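You operate a simulated robot arm through the tools that you are given. There is no shell and no other tool.

Carry out the task below with a simulated robot arm. There is one attempt and no reset: what you move stays moved.

Task
Clamp the insert blank, then roll the blue and green creases in.
Fine: the wings stay flat; the red roller goes back where it stood. Set down upright: red roller. What is to be rubbed or washed off counts as gone when no trace of it is left.

The check looks at the end state, three seconds after you hand in, the way a careful person would. Anything else that was tipped, shoved, dropped, spilled or broken makes it a failure.

Robot
A 7-joint arm with a fingered hand, fixed in place. Base frame: the origin is on the floor under the middle of its stand, x ahead of it, y to its left, z up; the work surface is at about z = 0.85. Readings come in m, degrees, newtons and seconds.
With the tool pointing down near the work surface it reaches from about 0.34 to 0.82 m from the base axis. Its first joint turns from -115.0 to 115.0 degrees. Payload 5 kg.
The TCP is the grasp point between the finger pads, 0.032 m short of the fingertips. In the tool frame z runs along the fingers and y along their closing line. The gripper opens to 0.16 m; its body begins 0.089 m behind the TCP. The gripper is a hand of 4 fingers: y runs from the thumb to the fingers, the wrist lies at [0, 0, -0.267] in the tool frame, and closing takes about 1.5 s.
Orientation is told as [roll, pitch, yaw] about the base's x, y, z axes, in that order, counted from this pose: with the fingers straight down and closing along the base's y, the tool's x points along the base's -x, its y along +y and its z along -z.

Tools
- The arm moves only by the tool jog_arm. Its argument "moves" is a list of rows, each a list of 6 numbers: the shift along the tool's x, y, z in units of 20 mm (1.0 is 20 mm), then the turn, a rotation vector about the tool's x, y, z in units of 6 degrees (1.0 is 6 degrees). In form: [[dx, dy, dz, rx, ry, rz], ...]. A call has 1 to 20 rows; each row shifts and turns the commanded pose from where the row before left it, along the tool's axes as they then stand. "claw" is the closure, from 0 (fully open) to 1 (shut), set as the call begins (left out, the last holds). A call with a number of a shift or a turn outside -1 to 1 is refused whole. Rows are played at 5 a second. More than 0.05 m and 8.6 degrees between two rows, or a gripper value outside its range, and nothing of the call is played. A pose out of reach is approached as far as the arm can. The call stops where the force on the tool passes 40 N (or 10 N more than at its start, if that is more) or the arm is blocked; 0.2 s more then pass. The fingers move at their own pace (about 0.108 m/s each) and stop on an object; they squeeze with about 22 N. The grip force told is the motor's: it shows also when the fingers shut on nothing. Time passes only in rows, and 0.2 s behind the last, so rows that do not move let the fingers close. It gives the time, the measured TCP pose, the force on the tool (base axes), the opening and the grip force at its end, in the units of the frame above (readings bear some noise), with the torque about the TCP (base axes, N m) and any sound that the robot's microphone picked up, and new pictures: "views" is both (left out), scene, wrist or none.
- Cameras (640 x 400 px; columns grow to the right, rows downward): "scene" is fixed at [0.0494, -0.4968, 1.5743]; the picture's right is [0.82, -0.57, 0.00], its down [-0.31, -0.45, -0.84] and it looks along [0.48, 0.69, -0.55] (base axes); focal length 366 px, centre (320, 200). "wrist" rides on the gripper at [0.08, -0.004, -0.114] in the tool frame; the picture's right is [0.05, 1.00, 0.00], its down [-0.82, 0.04, -0.58] and it looks along [-0.58, 0.03, 0.82] (tool axes); focal length 265 px, centre (320, 200). There is no depth. A picture from a camera that has moved, and an enlarged one, comes with that camera's place and axes in the base frame and with its lens.
- slide_trunk(by): slides the trunk up (or, below 0, down) by that many m; the arm rides with it, the base frame stays. It gives what a move gives, with no picture.
- move_fingers(finger1, finger2, finger3, thumb_bend): sets how far each is bent, from 0 (flat) to 100 (curled in); at 30 the hand is open as for a grip, at 70 the pads meet at the TCP. One left out holds its place. A second passes; each finger stops where it meets its share of the squeeze, and holds until it gets a number again. A gripper value or a shape takes the hand back. It gives what a move gives, with no picture; readings hold the bend of each and the force on the fingers (four entries, about 0 where the hand has none), thumb and palm.
- grasp_type(shape): the hand has 4 fingers and takes this shape, open, in about a second: jaw (thumb against the fingers, like two jaws); tri (thumb and two fingers); tip (a fingertip pinch); poke (one finger out to press); point (the index stretched); flat (the hand flat); cup (the hand cupped); fist (a fist). The gripper value then closes the fingers along that shape, each until it touches; the sizes above hold for jaw. It gives what a move gives, with no picture.
- inspect(camera, box): a new picture of the part [left, top, right, bottom] of that camera's present view, enlarged. It takes no simulated time.
- sign_off(): hands the job in; it is judged then, once.

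Nothing tells you positions but the pictures and the camera data. Unless the task says otherwise, let go and move clear before handing in.

The tools are called after "Request:" by a JSON object that holds its "name" and its "arguments". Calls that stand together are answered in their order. jog_arm: Moves the arm, as the interface text tells. Its arguments: {"type":"object","properties":{"moves":{"type":"array","items":{"type":"array","items":{"type":"number"}}},"claw":{"type":"number"},"views":{"type":"string","enum":["both","scene","wrist","none"]}},"required":["moves"]} The other tools are called the same way: slide_trunk (by) moves the trunk up or down; grasp_type (shape) gives the hand a shape; move_fingers (finger1, finger2, finger3, thumb_bend) moves the fingers one by one; inspect (camera, box) takes an enlarged picture of a part of a camera's view; sign_off () hands the job in.

At the start:

```text
t: 0.0
ee_pos: [0.5198, -0.0034, 1.3116]
ee_rot: [0.0, 0.0, 0.0]
ft_force: [-1.0, 0.3, -0.4]
ft_torque: [-0.01, 0.01, 0.01]
gripper_width: 0.1598
grip_force: 0.0
shape: jaw
bend: [30.0, 30.0, 30.0, 30.0]
finger forces: [0.0, 0.0, 0.0, 0.0, 0.0, 0.0]
trunk travel left (down, up): [-0.925, 0.065]
```

scene: 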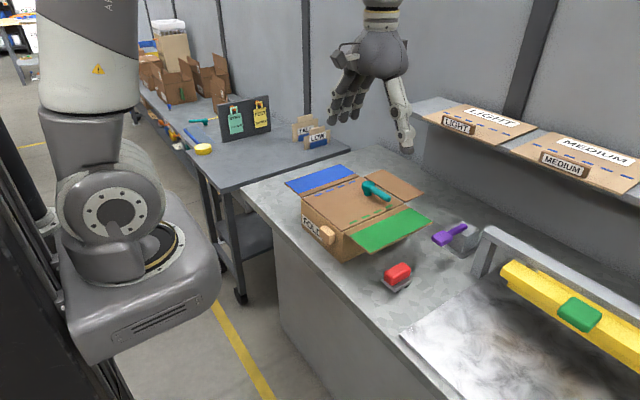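
wrist: 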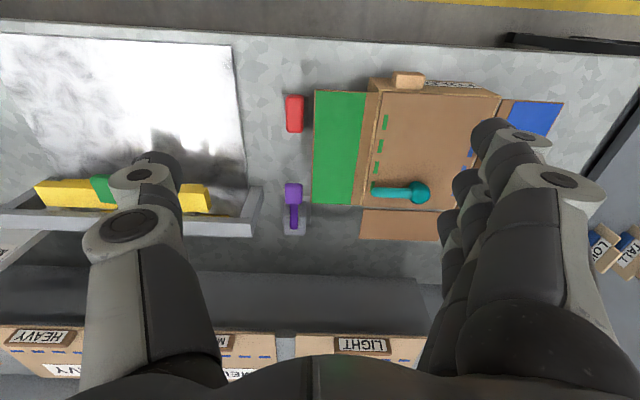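

I see a cardboard insert blank with a blue and a green wing on a bench, a teal lever on it, a red roller, a purple handled thing, and a yellow press/beam with green pad. Let me look closer before moving.

Request:
{"name": "inspect", "arguments": {"camera": "scene", "box": [270, 150, 450, 270]}}

Request:
{"name": "inspect", "arguments": {"camera": "scene", "box": [370, 200, 530, 300]}}

Request:
{"name": "inspect", "arguments": {"camera": "wrist", "box": [260, 60, 580, 260]}}

Request:
{"name": "inspect", "arguments": {"camera": "scene", "box": [180, 80, 340, 180]}}

Request:
{"name": "inspect", "arguments": {"camera": "scene", "box": [400, 80, 640, 230]}}

Request:
{"name": "inspect", "arguments": {"camera": "scene", "box": [400, 220, 640, 400]}}

```text
3.33 times, centred on (360, 210) of scene
camera zoom: at [0.0494, -0.4968, 1.5743], right [0.82, -0.57, 0.0], down [-0.31, -0.45, -0.84], along [0.48, 0.69, -0.55], focal length 1219 px, centre (187, 167)
```

zoom: 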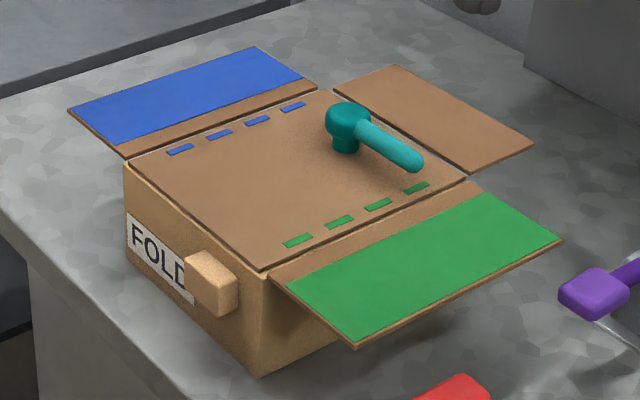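

```text
4.00 times, centred on (450, 250) of scene
camera zoom: at [0.0494, -0.4968, 1.5743], right [0.82, -0.57, 0.0], down [-0.31, -0.45, -0.84], along [0.48, 0.69, -0.55], focal length 1462 px, centre (-200, 0)
```

zoom: 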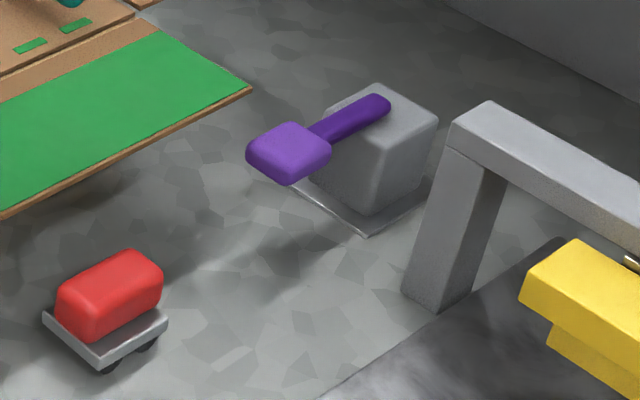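

```text
2.00 times, centred on (420, 160) of wrist
camera zoom: at [0.4399, -0.0094, 1.4249], right [-0.05, 1.0, 0.0], down [0.82, 0.04, 0.58], along [0.58, 0.03, -0.82], focal length 531 px, centre (120, 280)
```

zoom: 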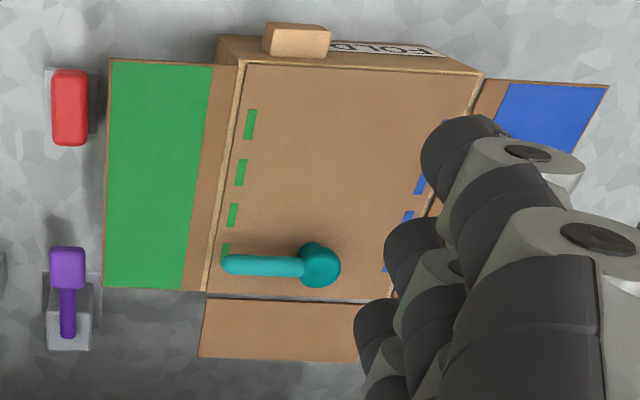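

```text
4.00 times, centred on (260, 130) of scene
camera zoom: at [0.0494, -0.4968, 1.5743], right [0.82, -0.57, 0.0], down [-0.31, -0.45, -0.84], along [0.48, 0.69, -0.55], focal length 1462 px, centre (560, 480)
```

zoom: 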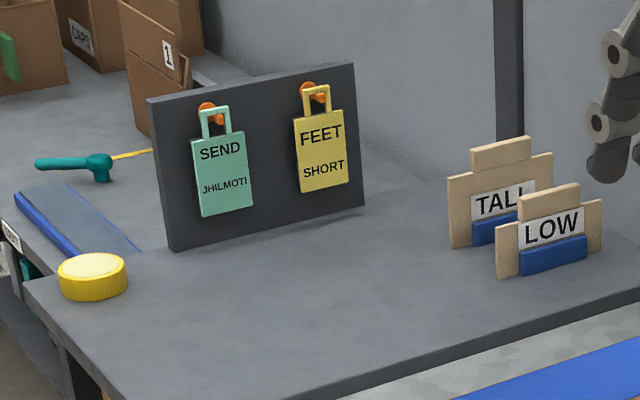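

```text
2.67 times, centred on (520, 155) of scene
camera zoom: at [0.0494, -0.4968, 1.5743], right [0.82, -0.57, 0.0], down [-0.31, -0.45, -0.84], along [0.48, 0.69, -0.55], focal length 975 px, centre (-213, 320)
```

zoom: 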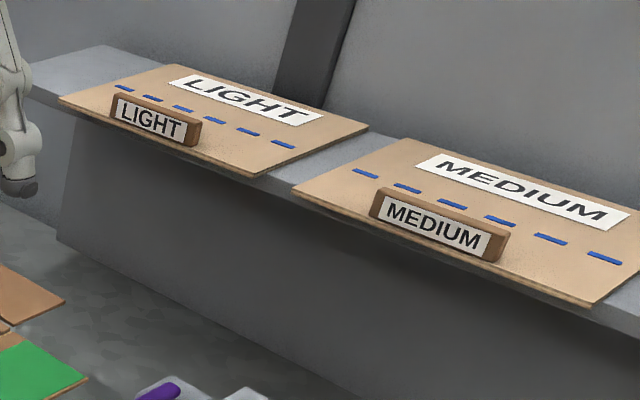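

```text
2.22 times, centred on (520, 310) of scene
camera zoom: at [0.0494, -0.4968, 1.5743], right [0.82, -0.57, 0.0], down [-0.31, -0.45, -0.84], along [0.48, 0.69, -0.55], focal length 812 px, centre (-124, -44)
```

zoom: 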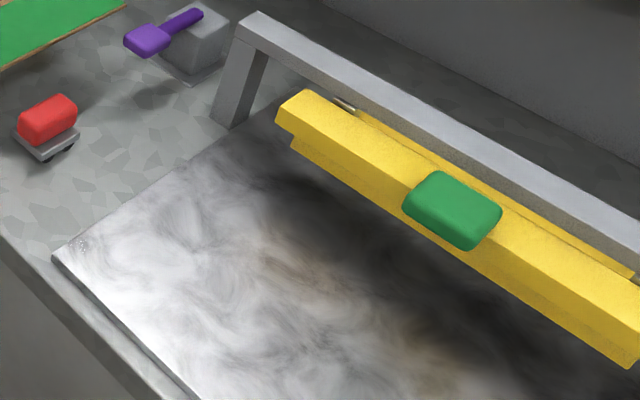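

The blank lies on a FOLD block (top about z 0.955, x 0.545–0.785, y 0.10–0.305) with a teal clamp lever near (0.71, 0.20), whose arm hangs over the green crease; the red roller stands near (0.607, -0.048). I'll move over the block for a closer look before touching anything.

Request:
{"name": "jog_arm", "arguments": {"moves": [[0, 0.92, 0.5, 0, 0, 0], [0, 0.92, 0.5, 0, 0, 0], [0, 0.92, 0.5, 0, 0, 0], [0, 0.92, 0.5, 0, 0, 0], [0, 0.92, 0.5, 0, 0, 0], [0, 0.92, 0.5, 0, 0, 0], [0, 0.92, 0.5, 0, 0, 0], [0, 0.92, 0.5, 0, 0, 0], [0, 0.92, 0.5, 0, 0, 0], [0, 0.92, 0.5, 0, 0, 0], [0, 0.92, 0.5, 0, 0, 0]]}}

```text
t: 2.4
ee_pos: [0.5192, 0.1989, 1.1993]
ee_rot: [0.0, 0.0, 0.0]
ft_force: [-0.5, 0.4, 0.5]
ft_torque: [-0.01, 0.03, 0.0]
gripper_width: 0.1598
grip_force: 0.1
shape: jaw
bend: [30.0, 30.0, 30.0, 30.0]
finger forces: [0.0, 0.0, 0.0, 0.0, 0.0, 0.1]
trunk travel left (down, up): [-0.925, 0.065]
camera wrist: at [0.4396, 0.1935, 1.3128], right [-0.05, 1.0, 0.0], down [0.82, 0.04, 0.58], along [0.58, 0.03, -0.82], focal length 265 px, centre (320, 200)
```

scene: 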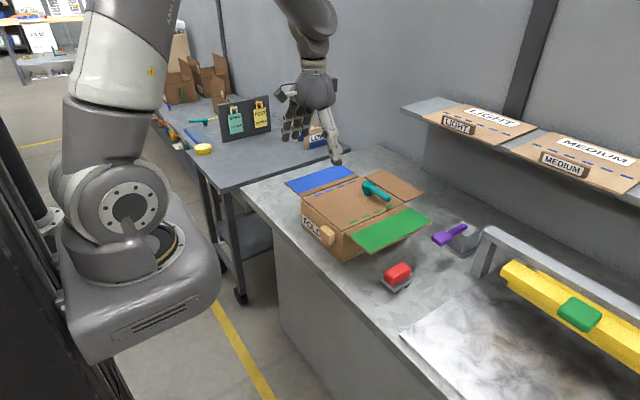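
wrist: 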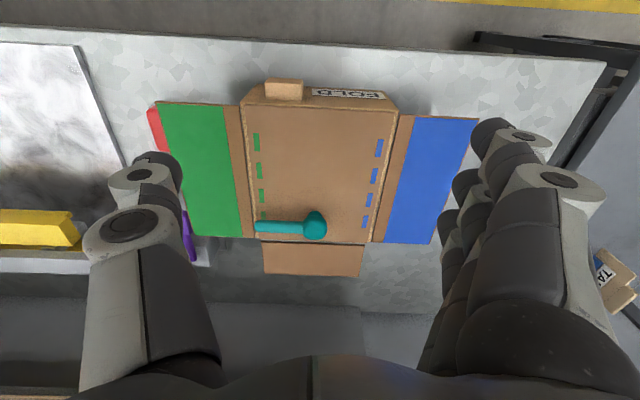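

Request:
{"name": "inspect", "arguments": {"camera": "wrist", "box": [220, 70, 420, 195]}}

Request:
{"name": "inspect", "arguments": {"camera": "wrist", "box": [220, 180, 420, 305]}}

Request:
{"name": "inspect", "arguments": {"camera": "scene", "box": [290, 200, 370, 250]}}

Request:
{"name": "inspect", "arguments": {"camera": "scene", "box": [340, 165, 420, 215]}}

```text
3.20 times, centred on (320, 132) of wrist
camera zoom: at [0.4396, 0.1935, 1.3128], right [-0.05, 1.0, 0.0], down [0.82, 0.04, 0.58], along [0.58, 0.03, -0.82], focal length 849 px, centre (320, 416)
```

zoom: 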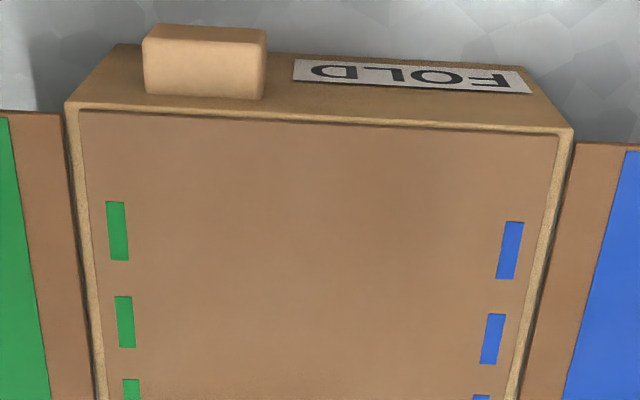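

```text
3.20 times, centred on (320, 242) of wrist
camera zoom: at [0.4396, 0.1935, 1.3128], right [-0.05, 1.0, 0.0], down [0.82, 0.04, 0.58], along [0.58, 0.03, -0.82], focal length 849 px, centre (320, 64)
```

zoom: 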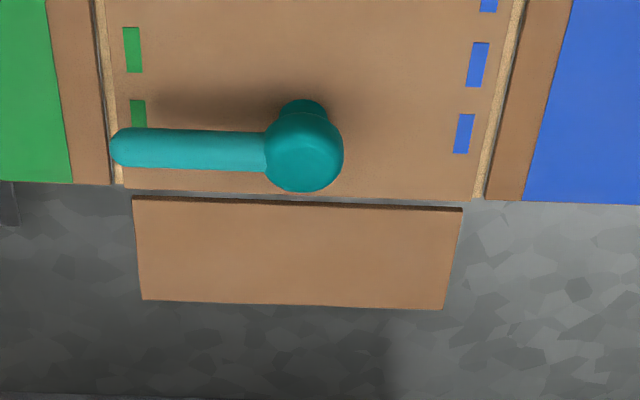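

```text
8.00 times, centred on (330, 225) of scene
camera zoom: at [0.0494, -0.4968, 1.5743], right [0.82, -0.57, 0.0], down [-0.31, -0.45, -0.84], along [0.48, 0.69, -0.55], focal length 2925 px, centre (240, 0)
```

zoom: 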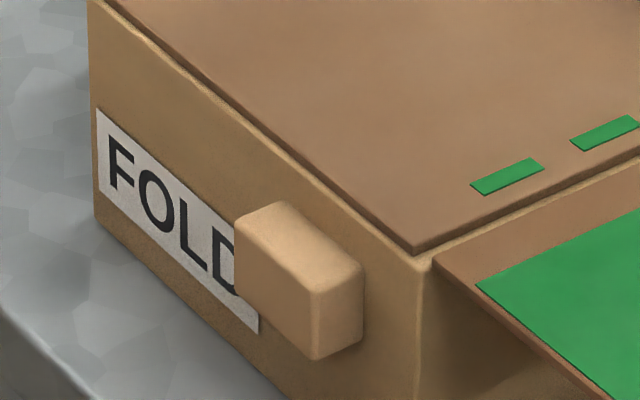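

```text
8.00 times, centred on (380, 190) of scene
camera zoom: at [0.0494, -0.4968, 1.5743], right [0.82, -0.57, 0.0], down [-0.31, -0.45, -0.84], along [0.48, 0.69, -0.55], focal length 2925 px, centre (-160, 280)
```

zoom: 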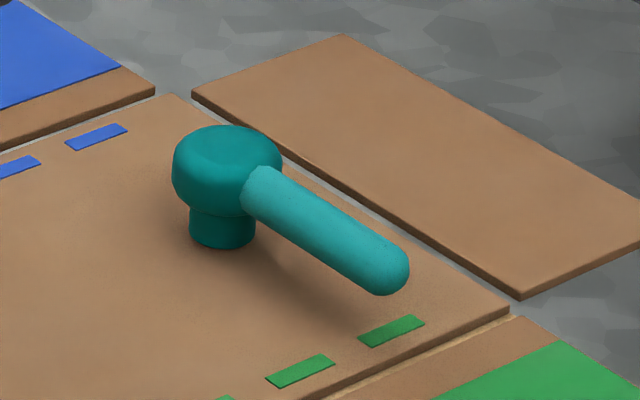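

The teal lever is a knob on a vertical post with its arm pointing to -y over the green dashes. I'll now look closely at the red roller from above before planning the grip.

Request:
{"name": "jog_arm", "arguments": {"moves": [[0, -1, 0.25, 0, 0, 0], [0, -1, 0.25, 0, 0, 0], [0, -1, 0.25, 0, 0, 0], [0, -1, 0.25, 0, 0, 0], [0, -1, 0.25, 0, 0, 0], [0, -1, 0.25, 0, 0, 0], [0, -1, 0.25, 0, 0, 0], [0, -1, 0.25, 0, 0, 0], [0, -1, 0.25, 0, 0, 0], [0, -1, 0.25, 0, 0, 0], [0, -1, 0.25, 0, 0, 0], [0, -0.4, 0.25, 0, 0, 0]], "views": "wrist"}}

Request:
{"name": "inspect", "arguments": {"camera": "wrist", "box": [240, 90, 400, 190]}}

Request:
{"name": "inspect", "arguments": {"camera": "scene", "box": [365, 245, 445, 295]}}

```text
t: 5.0
ee_pos: [0.5203, -0.0301, 1.1413]
ee_rot: [0.1, 0.0, -0.1]
ft_force: [-0.2, -0.3, 0.6]
ft_torque: [-0.01, -0.04, -0.02]
gripper_width: 0.1598
grip_force: 0.0
shape: jaw
bend: [30.0, 30.0, 30.0, 30.0]
finger forces: [0.0, 0.0, 0.1, 0.1, 0.1, 0.0]
trunk travel left (down, up): [-0.925, 0.065]
camera wrist: at [0.4397, -0.0359, 1.2552], right [-0.05, 1.0, 0.0], down [0.82, 0.04, 0.58], along [0.58, 0.03, -0.82], focal length 265 px, centre (320, 200)
```

wrist: 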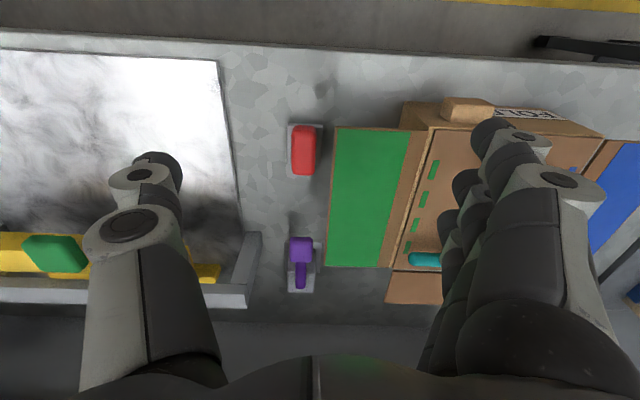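

```text
4.00 times, centred on (320, 140) of wrist
camera zoom: at [0.4397, -0.0359, 1.2552], right [-0.05, 1.0, 0.0], down [0.82, 0.04, 0.58], along [0.58, 0.03, -0.82], focal length 1062 px, centre (320, 440)
```

zoom: 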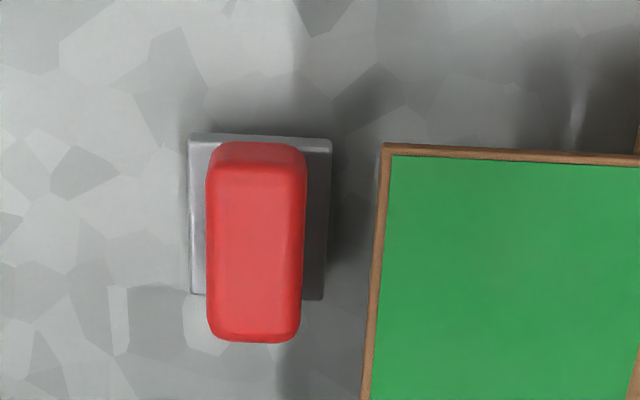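

```text
8.00 times, centred on (405, 270) of scene
camera zoom: at [0.0494, -0.4968, 1.5743], right [0.82, -0.57, 0.0], down [-0.31, -0.45, -0.84], along [0.48, 0.69, -0.55], focal length 2925 px, centre (-360, -360)
```

zoom: 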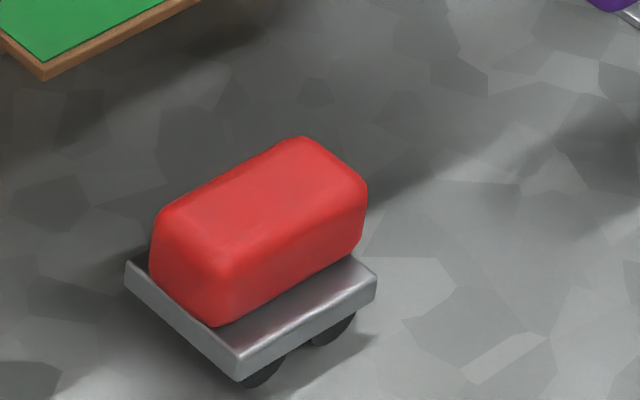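

The roller is a red grip on a grey plate with wheels, lined up along x at about (0.607, -0.051); the creases run along x at y≈0.112 (green) and 0.286 (blue), x 0.58–0.75. The clamp hub is near (0.7285, 0.199) with its arm to -y at z≈0.987, so I'll hover over that arm with the hand yawed 90° to straddle it.

Request:
{"name": "jog_arm", "arguments": {"moves": [[-0.948, 0.795, 0, 0, 0, 0], [-0.948, 0.795, 0, 0, 0, 0], [-0.948, 0.795, 0, 0, 0, 0], [-0.948, 0.795, 0, 0, 0, 0], [-0.948, 0.795, 0, 0, 0, 0], [-0.948, 0.795, 0, 0, 0, 0], [-0.948, 0.795, 0, 0, 0, 0], [-0.948, 0.795, 0, 0, 0, 0], [-0.948, 0.795, 0, 0, 0, 0], [-0.948, 0.795, 0, 0, 0, 0], [-0.948, 0.795, 0, 0, 0, 0]], "views": "none"}}

Request:
{"name": "jog_arm", "arguments": {"moves": [[0, 0, 0, 0, 0, -1], [0, 0, 0, 0, 0, -1], [0, 0, 0, 0, 0, -1], [0, 0, 0, 0, 0, -1], [0, 0, 0, 0, 0, -1], [0, 0, 0, 0, 0, -1], [0, 0, 0, 0, 0, -1], [0, 0, 0, 0, 0, -1], [0, 0, 0, 0, 0, -1], [0, 0, 0, 0, 0, -1], [0, 0, 0, 0, 0, -1], [0, 0, 0, 0, 0, -1], [0, 0, 0, 0, 0, -1], [0, 0, 0, 0, 0, -1], [0, 0, 0, 0, 0, -1]], "claw": 0.6}}

```text
t: 7.4
ee_pos: [0.7308, 0.1468, 1.1403]
ee_rot: [-0.1, 0.0, 0.0]
ft_force: [-0.2, -1.5, 0.2]
ft_torque: [-0.04, 0.01, 0.03]
gripper_width: 0.16
grip_force: 0.1
shape: jaw
bend: [30.0, 30.0, 30.0, 30.0]
finger forces: [0.0, 0.0, 0.0, 0.1, 0.1, 0.0]
trunk travel left (down, up): [-0.925, 0.065]
```

```text
t: 10.6
ee_pos: [0.7319, 0.143, 1.1404]
ee_rot: [-0.1, 0.0, 90.0]
ft_force: [0.0, -1.1, 0.1]
ft_torque: [0.02, 0.04, 0.0]
gripper_width: 0.0645
grip_force: 0.0
shape: jaw
bend: [73.0, 73.0, 73.0, 70.0]
finger forces: [0.0, 0.1, 0.1, 0.0, 0.1, 0.0]
trunk travel left (down, up): [-0.925, 0.065]
camera wrist: at [0.7351, 0.061, 1.2541], right [-1.0, -0.05, 0.0], down [-0.04, 0.81, 0.58], along [-0.03, 0.58, -0.82], focal length 265 px, centre (320, 200)
```

scene: 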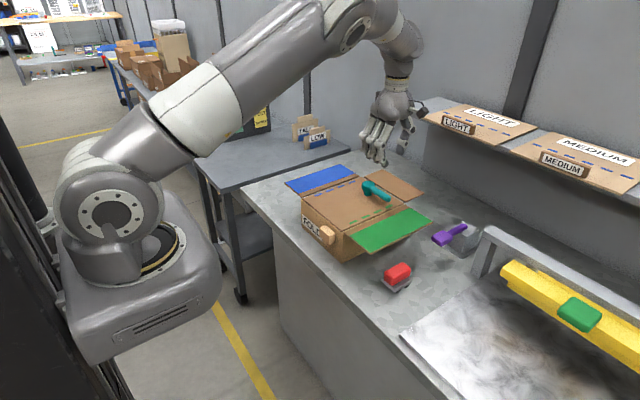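
wrist: 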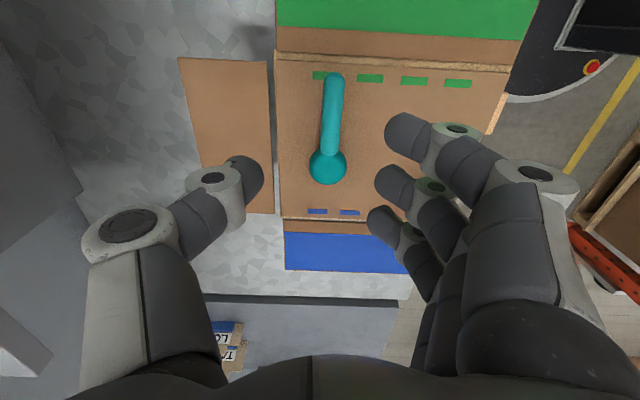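

The lever arm lies at x≈0.720, hub at (0.720, 0.199), and my fingers sit either side of it. I'll centre on the arm, descend to z≈1.005 and narrow the gap around it.

Request:
{"name": "jog_arm", "arguments": {"moves": [[0.6, 0.6, 0, 0, 0, 0], [0, 0, 0.95, 0, 0, 0], [0, 0, 0.95, 0, 0, 0], [0, 0, 0.95, 0, 0, 0], [0, 0, 0.95, 0, 0, 0], [0, 0, 0.95, 0, 0, 0], [0, 0, 0.95, 0, 0, 0]]}}

```text
t: 12.2
ee_pos: [0.7182, 0.1334, 1.0263]
ee_rot: [0.0, -0.1, 90.0]
ft_force: [0.0, -1.1, -0.3]
ft_torque: [0.02, 0.02, 0.03]
gripper_width: 0.0648
grip_force: 0.1
shape: jaw
bend: [73.0, 73.0, 73.0, 70.0]
finger forces: [0.0, 0.0, 0.1, 0.0, 0.1, 0.0]
trunk travel left (down, up): [-0.925, 0.065]
camera wrist: at [0.7219, 0.0516, 1.1395], right [-1.0, -0.05, 0.0], down [-0.04, 0.82, 0.58], along [-0.03, 0.58, -0.82], focal length 265 px, centre (320, 200)
```

scene: 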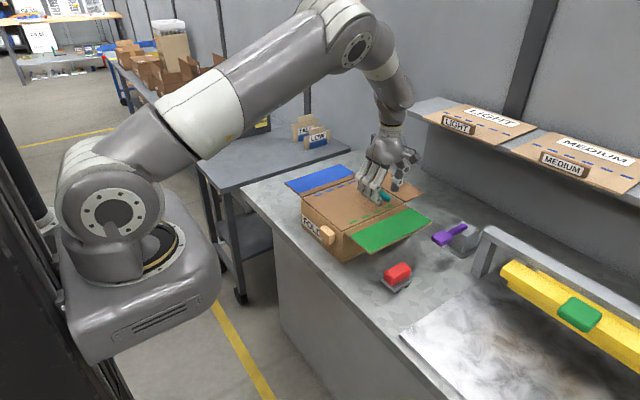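
wrist: 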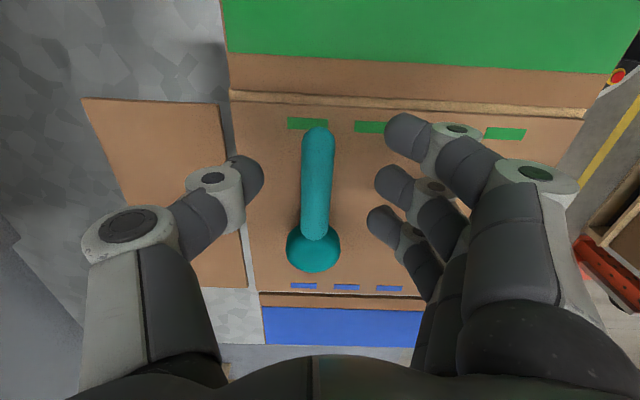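

The arm sits nicely between thumb and fingers. I'll go down another 2 cm and narrow the gap around it.

Request:
{"name": "jog_arm", "arguments": {"moves": [[0, 0, 0.5, 0, 0, 0], [0, 0, 0.5, 0, 0, 0]], "views": "none"}}

Request:
{"name": "jog_arm", "arguments": {"moves": [[0, 0, 0, 0, 0, 0], [0, 0, 0, 0, 0, 0], [0, 0, 0, 0, 0, 0], [0, 0, 0, 0, 0, 0]], "claw": 0.76}}

```text
t: 12.8
ee_pos: [0.7169, 0.133, 1.0063]
ee_rot: [0.1, 0.0, 90.0]
ft_force: [0.3, -0.1, 0.3]
ft_torque: [0.02, 0.03, -0.01]
gripper_width: 0.0646
grip_force: 0.1
shape: jaw
bend: [73.0, 73.0, 73.0, 70.0]
finger forces: [0.1, 0.1, 0.0, 0.1, 0.0, 0.1]
trunk travel left (down, up): [-0.925, 0.065]
```

```text
t: 13.8
ee_pos: [0.7179, 0.1327, 1.0068]
ee_rot: [0.0, -0.1, 90.0]
ft_force: [-0.3, -0.4, -0.2]
ft_torque: [-0.03, 0.02, 0.02]
gripper_width: 0.0391
grip_force: 0.1
shape: jaw
bend: [73.0, 73.0, 73.0, 70.0]
finger forces: [0.0, 0.0, 0.0, 0.0, 0.1, 0.0]
trunk travel left (down, up): [-0.925, 0.065]
camera wrist: at [0.7213, 0.0515, 1.1201], right [-1.0, -0.05, 0.0], down [-0.04, 0.82, 0.58], along [-0.03, 0.58, -0.82], focal length 265 px, centre (320, 200)
```

scene: 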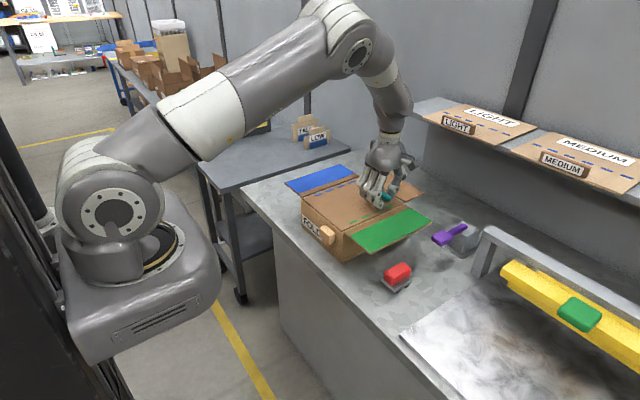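
wrist: 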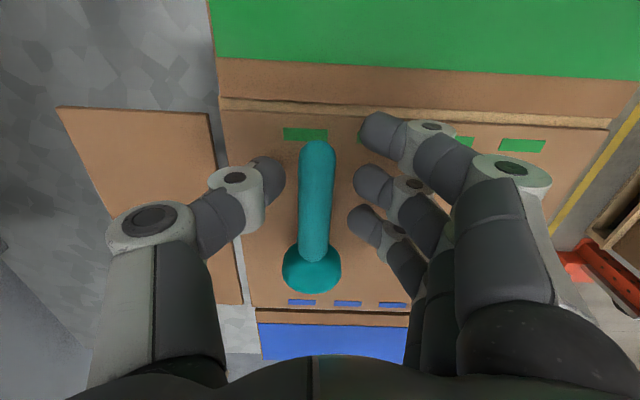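

The arm is straddled with a gap of about 39 mm. I'll try the clockwise (tightening) direction first — swinging the arm from -y toward -x — a small amount, watching the force.

Request:
{"name": "jog_arm", "arguments": {"moves": [[-0.018, 0.34, 0, 0, 0, 1], [-0.018, 0.34, 0, 0, 0, 1], [-0.018, 0.34, 0, 0, 0, 1]]}}

```text
t: 14.6
ee_pos: [0.6973, 0.1367, 1.0079]
ee_rot: [0.1, 0.0, 71.9]
ft_force: [1.8, 0.7, -0.3]
ft_torque: [0.02, -0.08, 0.03]
gripper_width: 0.0401
grip_force: 0.0
shape: jaw
bend: [73.0, 73.0, 73.0, 70.0]
finger forces: [0.0, 0.0, 0.1, 0.1, 2.0, 0.1]
trunk travel left (down, up): [-0.925, 0.065]
camera wrist: at [0.6763, 0.0576, 1.12], right [-0.97, 0.26, 0.0], down [0.21, 0.79, 0.58], along [0.15, 0.56, -0.82], focal length 265 px, centre (320, 200)
```

scene: 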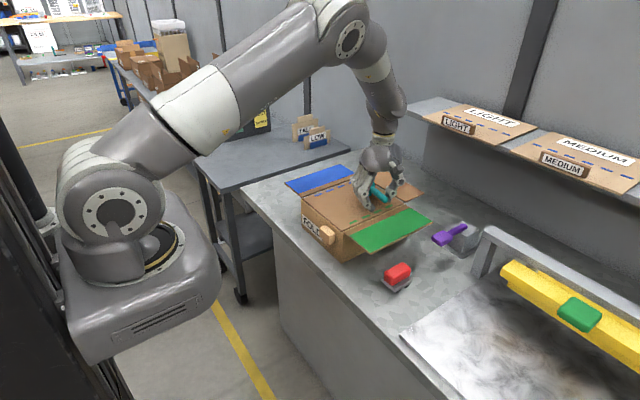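
wrist: 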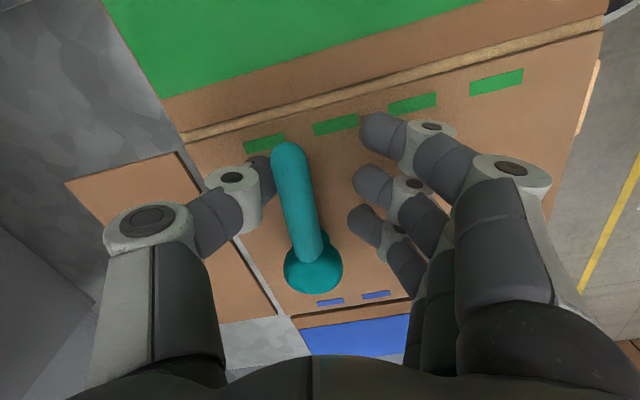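

The lever is following the thumb with only about 2 N — it has turned roughly 8°. I'll continue the arc.

Request:
{"name": "jog_arm", "arguments": {"moves": [[-0.018, 0.34, 0, 0, 0, 1], [-0.018, 0.34, 0, 0, 0, 1], [-0.018, 0.34, 0, 0, 0, 1], [-0.018, 0.34, 0, 0, 0, 1], [-0.018, 0.34, 0, 0, 0, 1], [-0.018, 0.34, 0, 0, 0, 1]]}}

```text
t: 16.0
ee_pos: [0.6649, 0.1606, 1.007]
ee_rot: [0.0, 0.0, 35.9]
ft_force: [2.2, -0.9, -2.4]
ft_torque: [0.06, 0.0, 0.01]
gripper_width: 0.0398
grip_force: 0.1
shape: jaw
bend: [73.0, 73.0, 73.0, 70.0]
finger forces: [0.0, 0.0, 0.0, 0.0, 2.8, 0.0]
trunk travel left (down, up): [-0.925, 0.065]
camera wrist: at [0.6016, 0.1098, 1.1211], right [-0.63, 0.78, 0.0], down [0.64, 0.51, 0.58], along [0.45, 0.36, -0.82], focal length 265 px, centre (320, 200)
```

scene: 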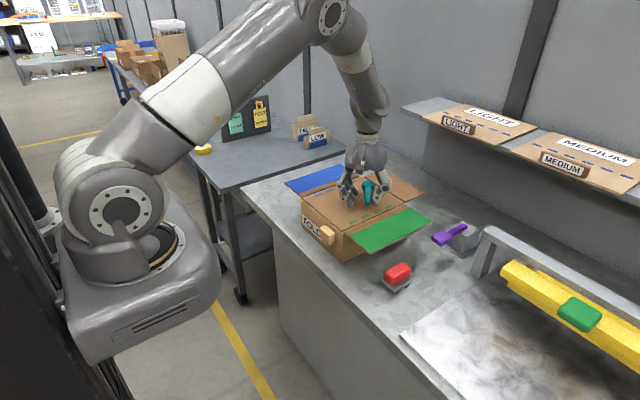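
wrist: 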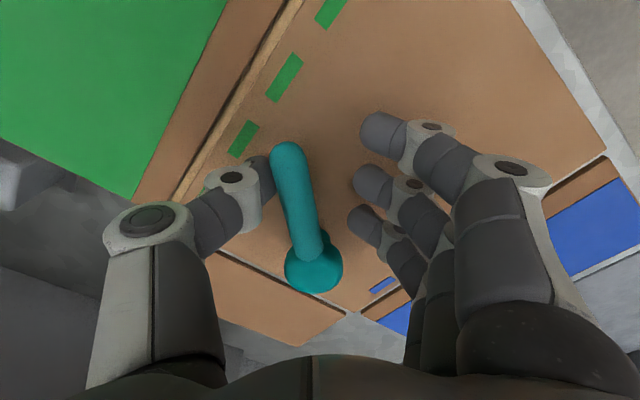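

The lever keeps turning smoothly. I'll continue another 36° and watch for a stop.

Request:
{"name": "jog_arm", "arguments": {"moves": [[-0.018, 0.34, 0, 0, 0, 1], [-0.018, 0.34, 0, 0, 0, 1], [-0.018, 0.34, 0, 0, 0, 1], [-0.018, 0.34, 0, 0, 0, 1], [-0.018, 0.34, 0, 0, 0, 1], [-0.018, 0.34, 0, 0, 0, 1]]}}

```text
t: 17.4
ee_pos: [0.6521, 0.1977, 1.0079]
ee_rot: [-0.1, 0.0, -0.1]
ft_force: [1.1, -0.5, -1.8]
ft_torque: [-0.01, -0.02, 0.01]
gripper_width: 0.0399
grip_force: 0.1
shape: jaw
bend: [73.0, 73.0, 73.0, 70.0]
finger forces: [0.0, 0.0, 0.1, 0.0, 2.1, 0.0]
trunk travel left (down, up): [-0.925, 0.065]
camera wrist: at [0.5721, 0.1932, 1.1204], right [-0.05, 1.0, 0.0], down [0.82, 0.04, 0.58], along [0.58, 0.03, -0.82], focal length 265 px, centre (320, 200)
```

scene: 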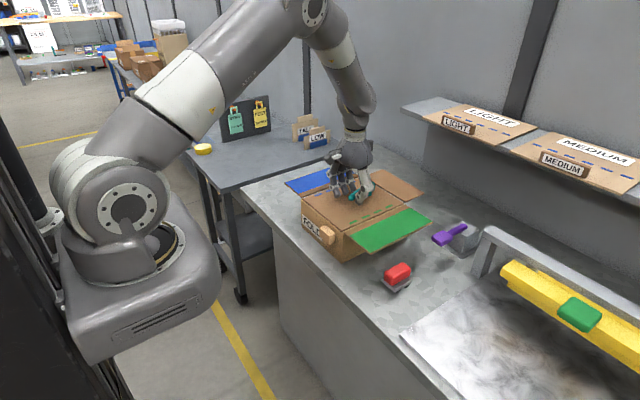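
wrist: 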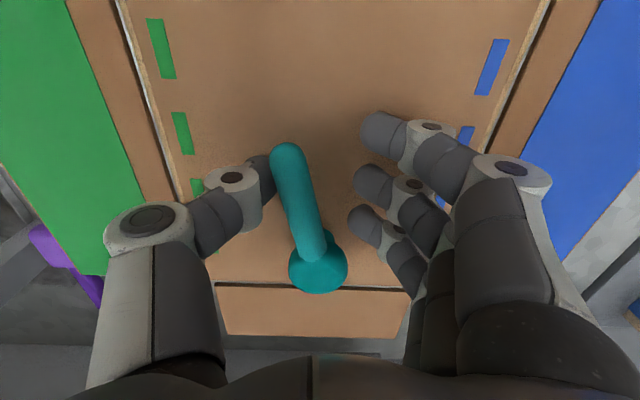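

Now about 80° turned with no stop yet. I'll continue in small steps to find the end stop.

Request:
{"name": "jog_arm", "arguments": {"moves": [[-0.018, 0.34, 0, 0, 0, 1], [-0.018, 0.34, 0, 0, 0, 1]], "views": "wrist"}}

```text
t: 18.0
ee_pos: [0.6548, 0.2121, 1.0084]
ee_rot: [0.0, 0.1, -12.1]
ft_force: [-0.4, -1.3, -1.5]
ft_torque: [0.0, -0.01, 0.0]
gripper_width: 0.0399
grip_force: 0.0
shape: jaw
bend: [73.0, 73.0, 73.0, 70.0]
finger forces: [0.0, 0.0, 0.0, 0.0, 2.0, 0.0]
trunk travel left (down, up): [-0.925, 0.065]
camera wrist: at [0.5744, 0.224, 1.121], right [0.16, 0.99, 0.0], down [0.81, -0.13, 0.58], along [0.57, -0.09, -0.82], focal length 265 px, centre (320, 200)
```

wrist: 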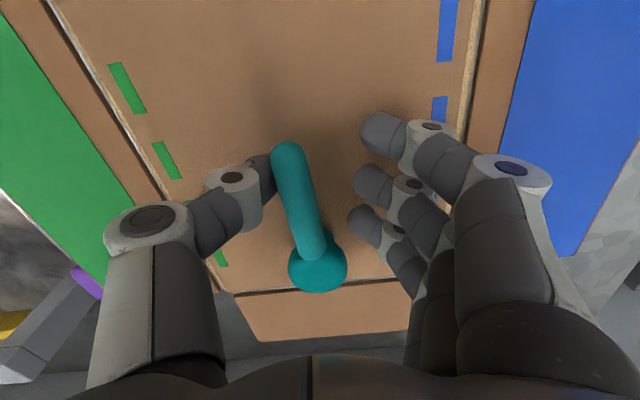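

The arm now points exactly at -x (90° turned), still without a stop. I'll feel a little farther for one.

Request:
{"name": "jog_arm", "arguments": {"moves": [[-0.018, 0.34, 0, 0, 0, 1], [-0.018, 0.34, 0, 0, 0, 1]], "views": "wrist"}}

```text
t: 18.6
ee_pos: [0.6611, 0.2202, 1.0076]
ee_rot: [0.1, -0.2, -24.2]
ft_force: [6.5, -16.3, 2.5]
ft_torque: [-0.34, -0.04, 0.48]
gripper_width: 0.0467
grip_force: 0.0
shape: jaw
bend: [73.0, 73.0, 73.0, 70.0]
finger forces: [0.0, 0.0, 0.0, 0.1, 15.6, 0.0]
trunk travel left (down, up): [-0.925, 0.065]
camera wrist: at [0.5853, 0.2487, 1.1211], right [0.36, 0.93, 0.0], down [0.76, -0.3, 0.58], along [0.54, -0.21, -0.81], focal length 265 px, centre (320, 200)
```

wrist: 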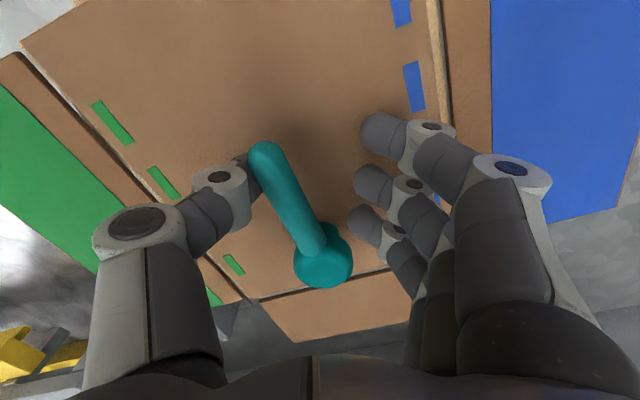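

The lever hit its stop (15 N on the thumb) with the arm pointing at -x, so the clamp is fully turned. I'll back off, open a bit and lift away, then check it stays.

Request:
{"name": "jog_arm", "arguments": {"moves": [[0, -0.34, 0, 0, 0, -1], [0, -0.2, 0, 0, 0, 0]], "views": "none"}}

Request:
{"name": "jog_arm", "arguments": {"moves": [[0, 0, 0, 0, 0, 0], [0, 0, 0, 0, 0, 0], [0, 0, -0.5, 0, 0, 0], [0, 0, -1, 0, 0, 0], [0, 0, -1, 0, 0, 0], [0, 0, -1, 0, 0, 0], [0, 0, -1, 0, 0, 0], [0, 0, -1, 0, 0, 0]], "claw": 0.6}}

```text
t: 19.2
ee_pos: [0.6539, 0.2164, 1.0068]
ee_rot: [0.0, 0.1, -18.0]
ft_force: [3.2, -5.7, -1.8]
ft_torque: [-0.03, -0.1, 0.15]
gripper_width: 0.0413
grip_force: 0.1
shape: jaw
bend: [73.0, 73.0, 73.0, 70.0]
finger forces: [0.0, 0.0, 0.0, 0.0, 5.7, 0.1]
trunk travel left (down, up): [-0.925, 0.065]
```

```text
t: 21.0
ee_pos: [0.6535, 0.2145, 1.1191]
ee_rot: [0.0, 0.0, -18.0]
ft_force: [-0.8, -0.2, -0.5]
ft_torque: [0.02, -0.02, 0.02]
gripper_width: 0.0634
grip_force: 0.1
shape: jaw
bend: [73.0, 73.0, 73.0, 70.0]
finger forces: [0.0, 0.0, 0.0, 0.0, 0.0, 0.0]
trunk travel left (down, up): [-0.925, 0.065]
camera wrist: at [0.5761, 0.2354, 1.2317], right [0.26, 0.97, 0.0], down [0.79, -0.21, 0.58], along [0.56, -0.15, -0.82], focal length 265 px, centre (320, 200)
```

scene: 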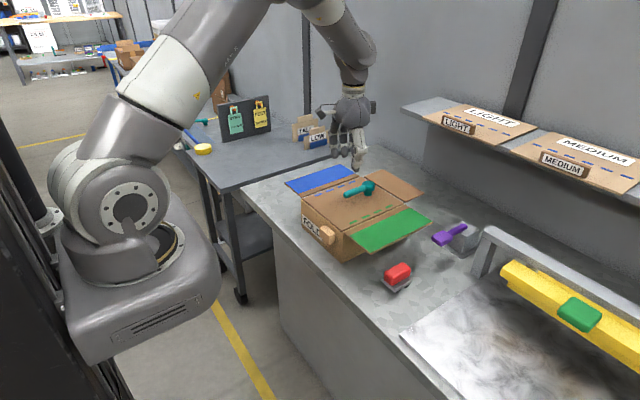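
wrist: 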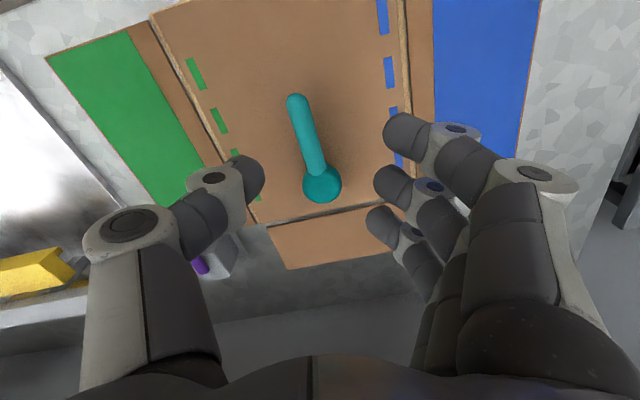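

Request:
{"name": "inspect", "arguments": {"camera": "scene", "box": [270, 150, 450, 270]}}

Request:
{"name": "inspect", "arguments": {"camera": "wrist", "box": [140, 0, 460, 280]}}

```text
3.33 times, centred on (360, 210) of scene
camera zoom: at [0.0494, -0.4968, 1.5743], right [0.82, -0.57, 0.0], down [-0.31, -0.45, -0.84], along [0.48, 0.69, -0.55], focal length 1219 px, centre (187, 167)
```

zoom: 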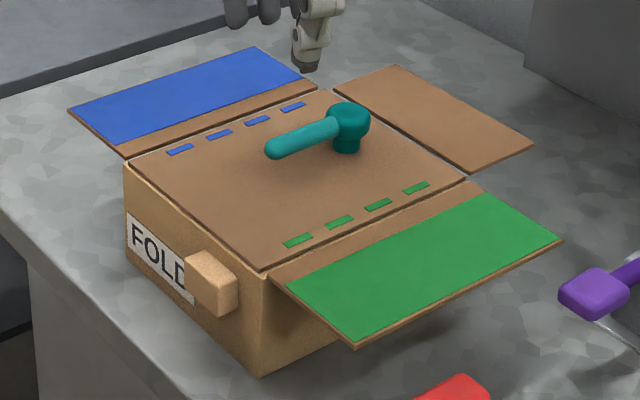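

```text
1.43 times, centred on (300, 140) of wrist
camera zoom: at [0.5761, 0.2354, 1.2317], right [0.26, 0.97, 0.0], down [0.79, -0.21, 0.58], along [0.56, -0.15, -0.82], focal length 379 px, centre (349, 286)
```

zoom: 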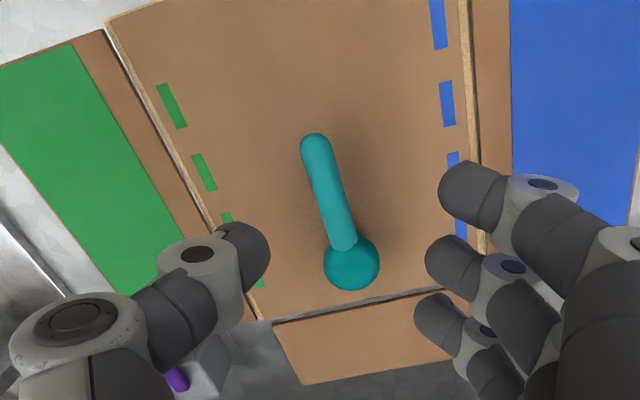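

The clamp lever stays at its stop, and the blank and wings look undisturbed. The roller stands only ~2 cm beside the green wing's edge (y≈-0.012, z≈0.957), so I'll grip it along x instead: I turn the hand to yaw 90° and move over the roller.

Request:
{"name": "jog_arm", "arguments": {"moves": [[0, 0, -1, 0, 0, -1], [0, 0, 0, 0, 0, -1], [0, 0, 0, 0, 0, -1], [0, 0, 0, 0, 0, -1], [0, 0, 0, 0, 0, -1], [0, 0, 0, 0, 0, -1], [0, 0, 0, 0, 0, -1], [0, 0, 0, 0, 0, -1], [0, 0, 0, 0, 0, -1], [0, 0, 0, 0, 0, -1], [0, 0, 0, 0, 0, -1], [0, 0, 0, 0, 0, -1], [0, 0, 0, 0, 0, -1], [0, 0, 0, 0, 0, -1], [0, 0, 0, 0, 0, -1], [0, 0, 0, 0, 0, -1], [0, 0, 0, 0, 0, -1], [0, 0, 0, 0, 0, -1]], "claw": 0.3, "views": "none"}}

Request:
{"name": "jog_arm", "arguments": {"moves": [[0.973, 0.166, 0, 0, 0, 0], [0.973, 0.166, 0, 0, 0, 0], [0.973, 0.166, 0, 0, 0, 0], [0.973, 0.166, 0, 0, 0, 0], [0.973, 0.166, 0, 0, 0, 0], [0.973, 0.166, 0, 0, 0, 0], [0.973, 0.166, 0, 0, 0, 0], [0.973, 0.166, 0, 0, 0, 0], [0.973, 0.166, 0, 0, 0, 0], [0.973, 0.166, 0, 0, 0, 0], [0.973, 0.166, 0, 0, 0, 0], [0.973, 0.166, 0, 0, 0, 0], [0.973, 0.166, 0, 0, 0, 0], [0.973, 0.166, 0, 0, 0, 0]]}}

```text
t: 24.8
ee_pos: [0.6545, 0.2151, 1.1381]
ee_rot: [-0.1, 0.0, 90.0]
ft_force: [0.2, -0.1, -0.1]
ft_torque: [0.01, 0.0, 0.01]
gripper_width: 0.1117
grip_force: 0.0
shape: jaw
bend: [67.0, 67.0, 67.0, 63.0]
finger forces: [0.0, 0.0, 0.0, 0.1, 0.1, 0.0]
trunk travel left (down, up): [-0.925, 0.065]
```

```text
t: 27.8
ee_pos: [0.6089, -0.0597, 1.137]
ee_rot: [0.0, 0.0, 90.0]
ft_force: [0.0, -1.0, 0.1]
ft_torque: [0.03, 0.0, 0.02]
gripper_width: 0.1114
grip_force: 0.1
shape: jaw
bend: [67.0, 67.0, 67.0, 63.0]
finger forces: [0.1, 0.0, 0.0, 0.0, 0.0, 0.0]
trunk travel left (down, up): [-0.925, 0.065]
camera wrist: at [0.612, -0.1412, 1.2507], right [-1.0, -0.05, 0.0], down [-0.04, 0.81, 0.58], along [-0.03, 0.58, -0.82], focal length 265 px, centre (320, 200)
```

scene: 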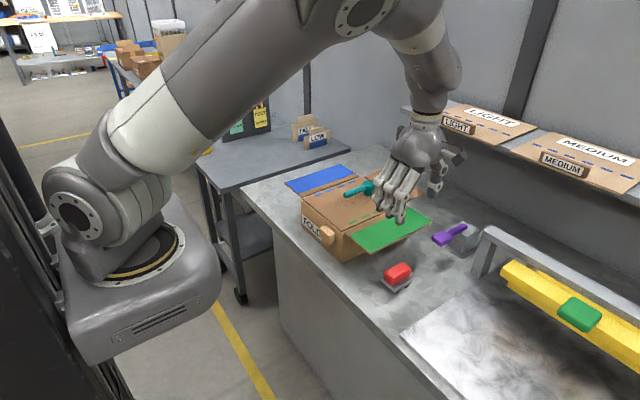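
wrist: 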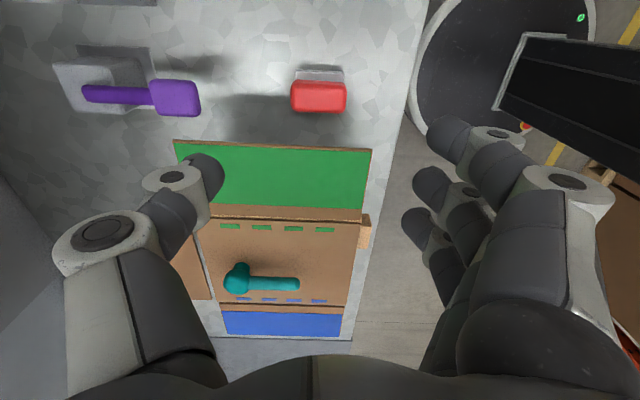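

Request:
{"name": "inspect", "arguments": {"camera": "wrist", "box": [240, 50, 400, 150]}}

Request:
{"name": "inspect", "arguments": {"camera": "wrist", "box": [160, 130, 400, 280]}}

```text
4.00 times, centred on (320, 100) of wrist
camera zoom: at [0.612, -0.1412, 1.2507], right [-1.0, -0.05, 0.0], down [-0.04, 0.81, 0.58], along [-0.03, 0.58, -0.82], focal length 1062 px, centre (320, 600)
```

zoom: 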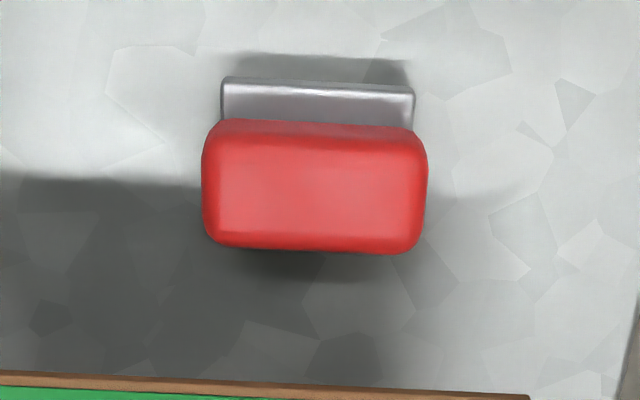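

```text
2.67 times, centred on (280, 205) of wrist
camera zoom: at [0.612, -0.1412, 1.2507], right [-1.0, -0.05, 0.0], down [-0.04, 0.81, 0.58], along [-0.03, 0.58, -0.82], focal length 708 px, centre (427, 187)
```

zoom: 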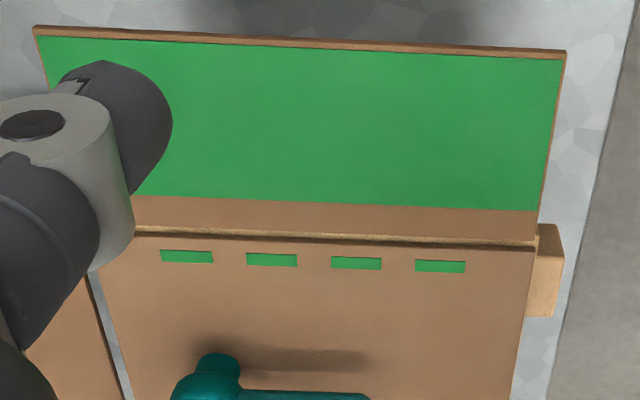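

The handle measures about 70 × 35 mm (x × y), slightly longer than its plate, centred near (0.6085, -0.051). To avoid an outer finger touching the green wing, I'll pinch with only the middle finger and thumb; first I test which finger is which, in the air.

Request:
{"name": "move_fingers", "arguments": {"finger1": 30, "finger2": 45, "finger3": 30, "thumb_bend": 45}}

Request:
{"name": "inspect", "arguments": {"camera": "wrist", "box": [0, 0, 640, 400]}}

Request:
{"name": "inspect", "arguments": {"camera": "scene", "box": [340, 80, 500, 240]}}

```text
t: 28.8
ee_pos: [0.6084, -0.0586, 1.1366]
ee_rot: [0.0, 0.0, 90.0]
ft_force: [0.0, 0.5, 0.1]
ft_torque: [0.01, 0.01, -0.01]
gripper_width: 0.1403
grip_force: 0.0
shape: fingers
bend: [30.0, 45.0, 30.0, 45.0]
finger forces: [0.0, 0.0, 0.0, 0.0, 0.0, 0.0]
trunk travel left (down, up): [-0.925, 0.065]
```

```text
1.00 times, centred on (320, 200) of wrist (not enlarged: the box is as wide or as high as the picture)
camera zoom: at [0.6122, -0.1395, 1.2506], right [-1.0, -0.05, 0.0], down [-0.04, 0.82, 0.58], along [-0.03, 0.58, -0.82], focal length 265 px, centre (320, 200)
```

zoom: 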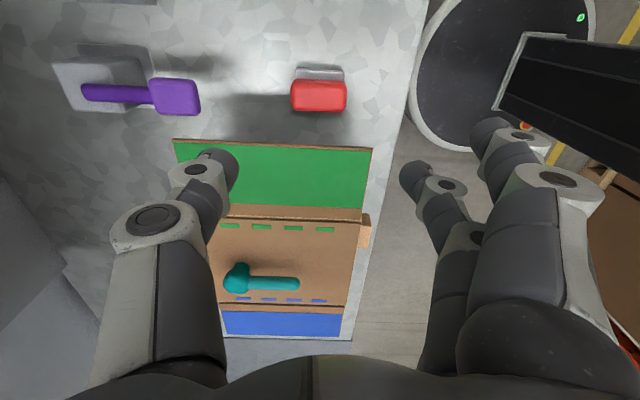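

```text
2.50 times, centred on (420, 160) of scene
camera zoom: at [0.0494, -0.4968, 1.5743], right [0.82, -0.57, 0.0], down [-0.31, -0.45, -0.84], along [0.48, 0.69, -0.55], focal length 914 px, centre (70, 300)
```

zoom: 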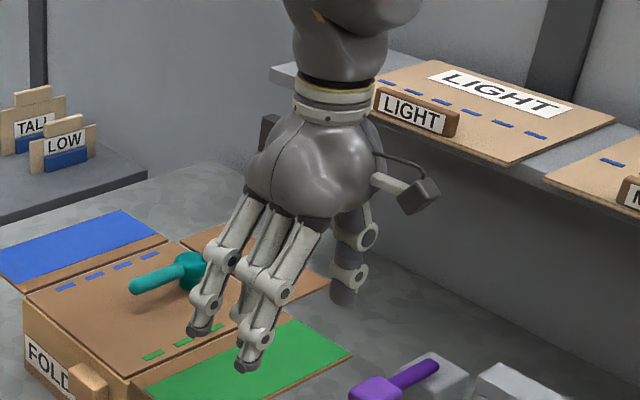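

Request:
{"name": "inspect", "arguments": {"camera": "scene", "box": [375, 150, 455, 235]}}

Request:
{"name": "inspect", "arguments": {"camera": "wrist", "box": [380, 90, 600, 250]}}

```text
4.71 times, centred on (415, 192) of scene
camera zoom: at [0.0494, -0.4968, 1.5743], right [0.82, -0.57, 0.0], down [-0.31, -0.45, -0.84], along [0.48, 0.69, -0.55], focal length 1720 px, centre (-127, 235)
```

zoom: 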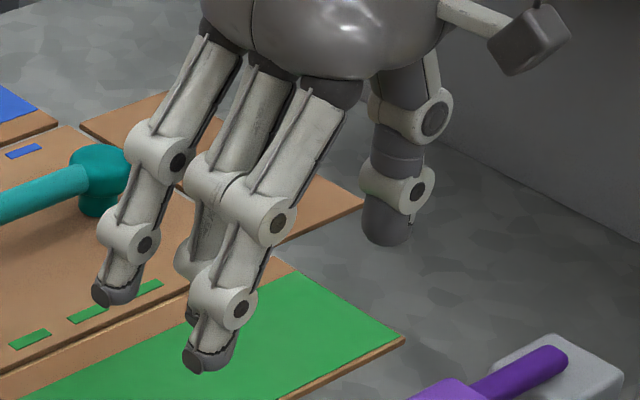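

```text
2.50 times, centred on (490, 170) of wrist
camera zoom: at [0.6122, -0.1395, 1.2506], right [-1.0, -0.05, 0.0], down [-0.04, 0.82, 0.58], along [-0.03, 0.58, -0.82], focal length 664 px, centre (-105, 275)
```

zoom: 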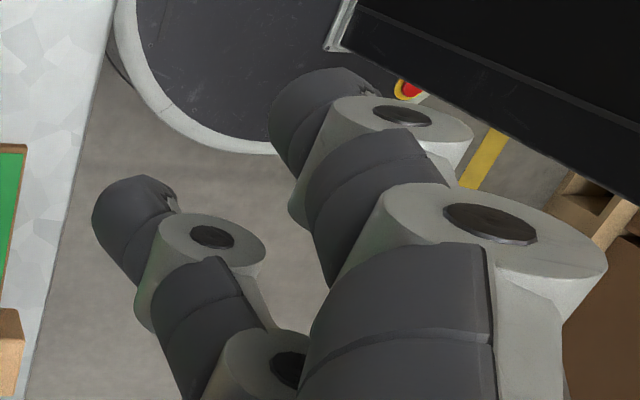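

Finger 2 is the middle finger and closes opposite the thumb; the outer fingers stay wide. I'll open these two slightly, centre on the handle and descend part way to check alignment.

Request:
{"name": "move_fingers", "arguments": {"finger1": 30, "finger2": 42, "finger3": 30, "thumb_bend": 42}}

Request:
{"name": "jog_arm", "arguments": {"moves": [[-0.38, 0, 0, 0, 0, 0], [0, 0, 1, 0, 0, 0], [0, 0, 1, 0, 0, 0], [0, 0, 1, 0, 0, 0], [0, 0, 1, 0, 0, 0], [0, 0, 1, 0, 0, 0], [0, 0, 1, 0, 0, 0], [0, 0, 1, 0, 0, 0], [0, 0, 1, 0, 0, 0]]}}

```text
t: 29.8
ee_pos: [0.6088, -0.0583, 1.1373]
ee_rot: [0.0, 0.0, 89.9]
ft_force: [0.5, -0.2, -1.1]
ft_torque: [-0.03, -0.02, 0.01]
gripper_width: 0.1462
grip_force: 0.1
shape: fingers
bend: [30.0, 42.0, 30.0, 42.0]
finger forces: [0.0, 0.1, 0.0, 0.0, 0.1, 0.1]
trunk travel left (down, up): [-0.925, 0.065]
```

```text
t: 31.8
ee_pos: [0.6094, -0.0505, 0.9757]
ee_rot: [-0.1, 0.0, 90.0]
ft_force: [0.2, -0.5, 0.2]
ft_torque: [-0.02, 0.04, 0.0]
gripper_width: 0.1464
grip_force: 0.1
shape: fingers
bend: [30.0, 42.0, 30.0, 42.0]
finger forces: [0.0, 0.0, 0.0, 0.0, 0.0, 0.0]
trunk travel left (down, up): [-0.925, 0.065]
camera wrist: at [0.6131, -0.1312, 1.0904], right [-1.0, -0.05, 0.0], down [-0.04, 0.82, 0.58], along [-0.03, 0.58, -0.82], focal length 265 px, centre (320, 200)
```

scene: 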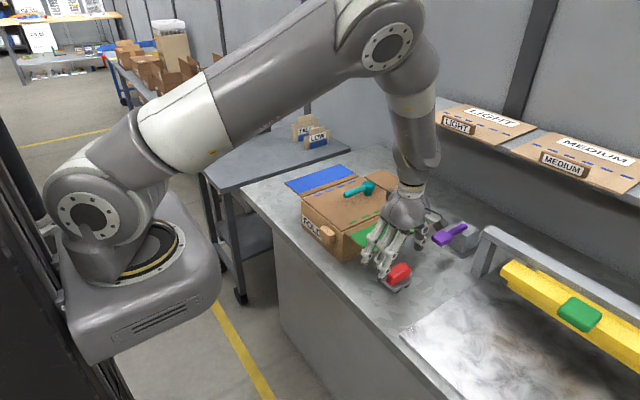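
wrist: 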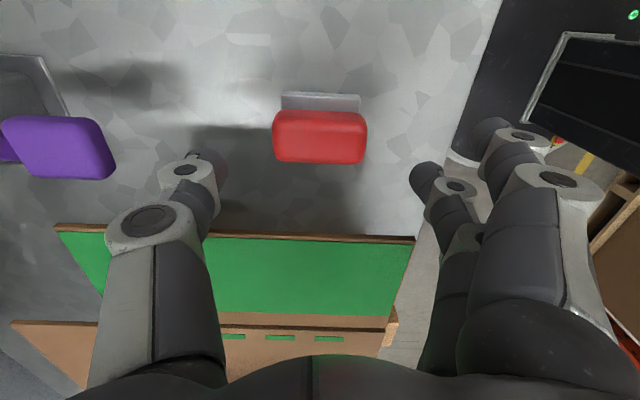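

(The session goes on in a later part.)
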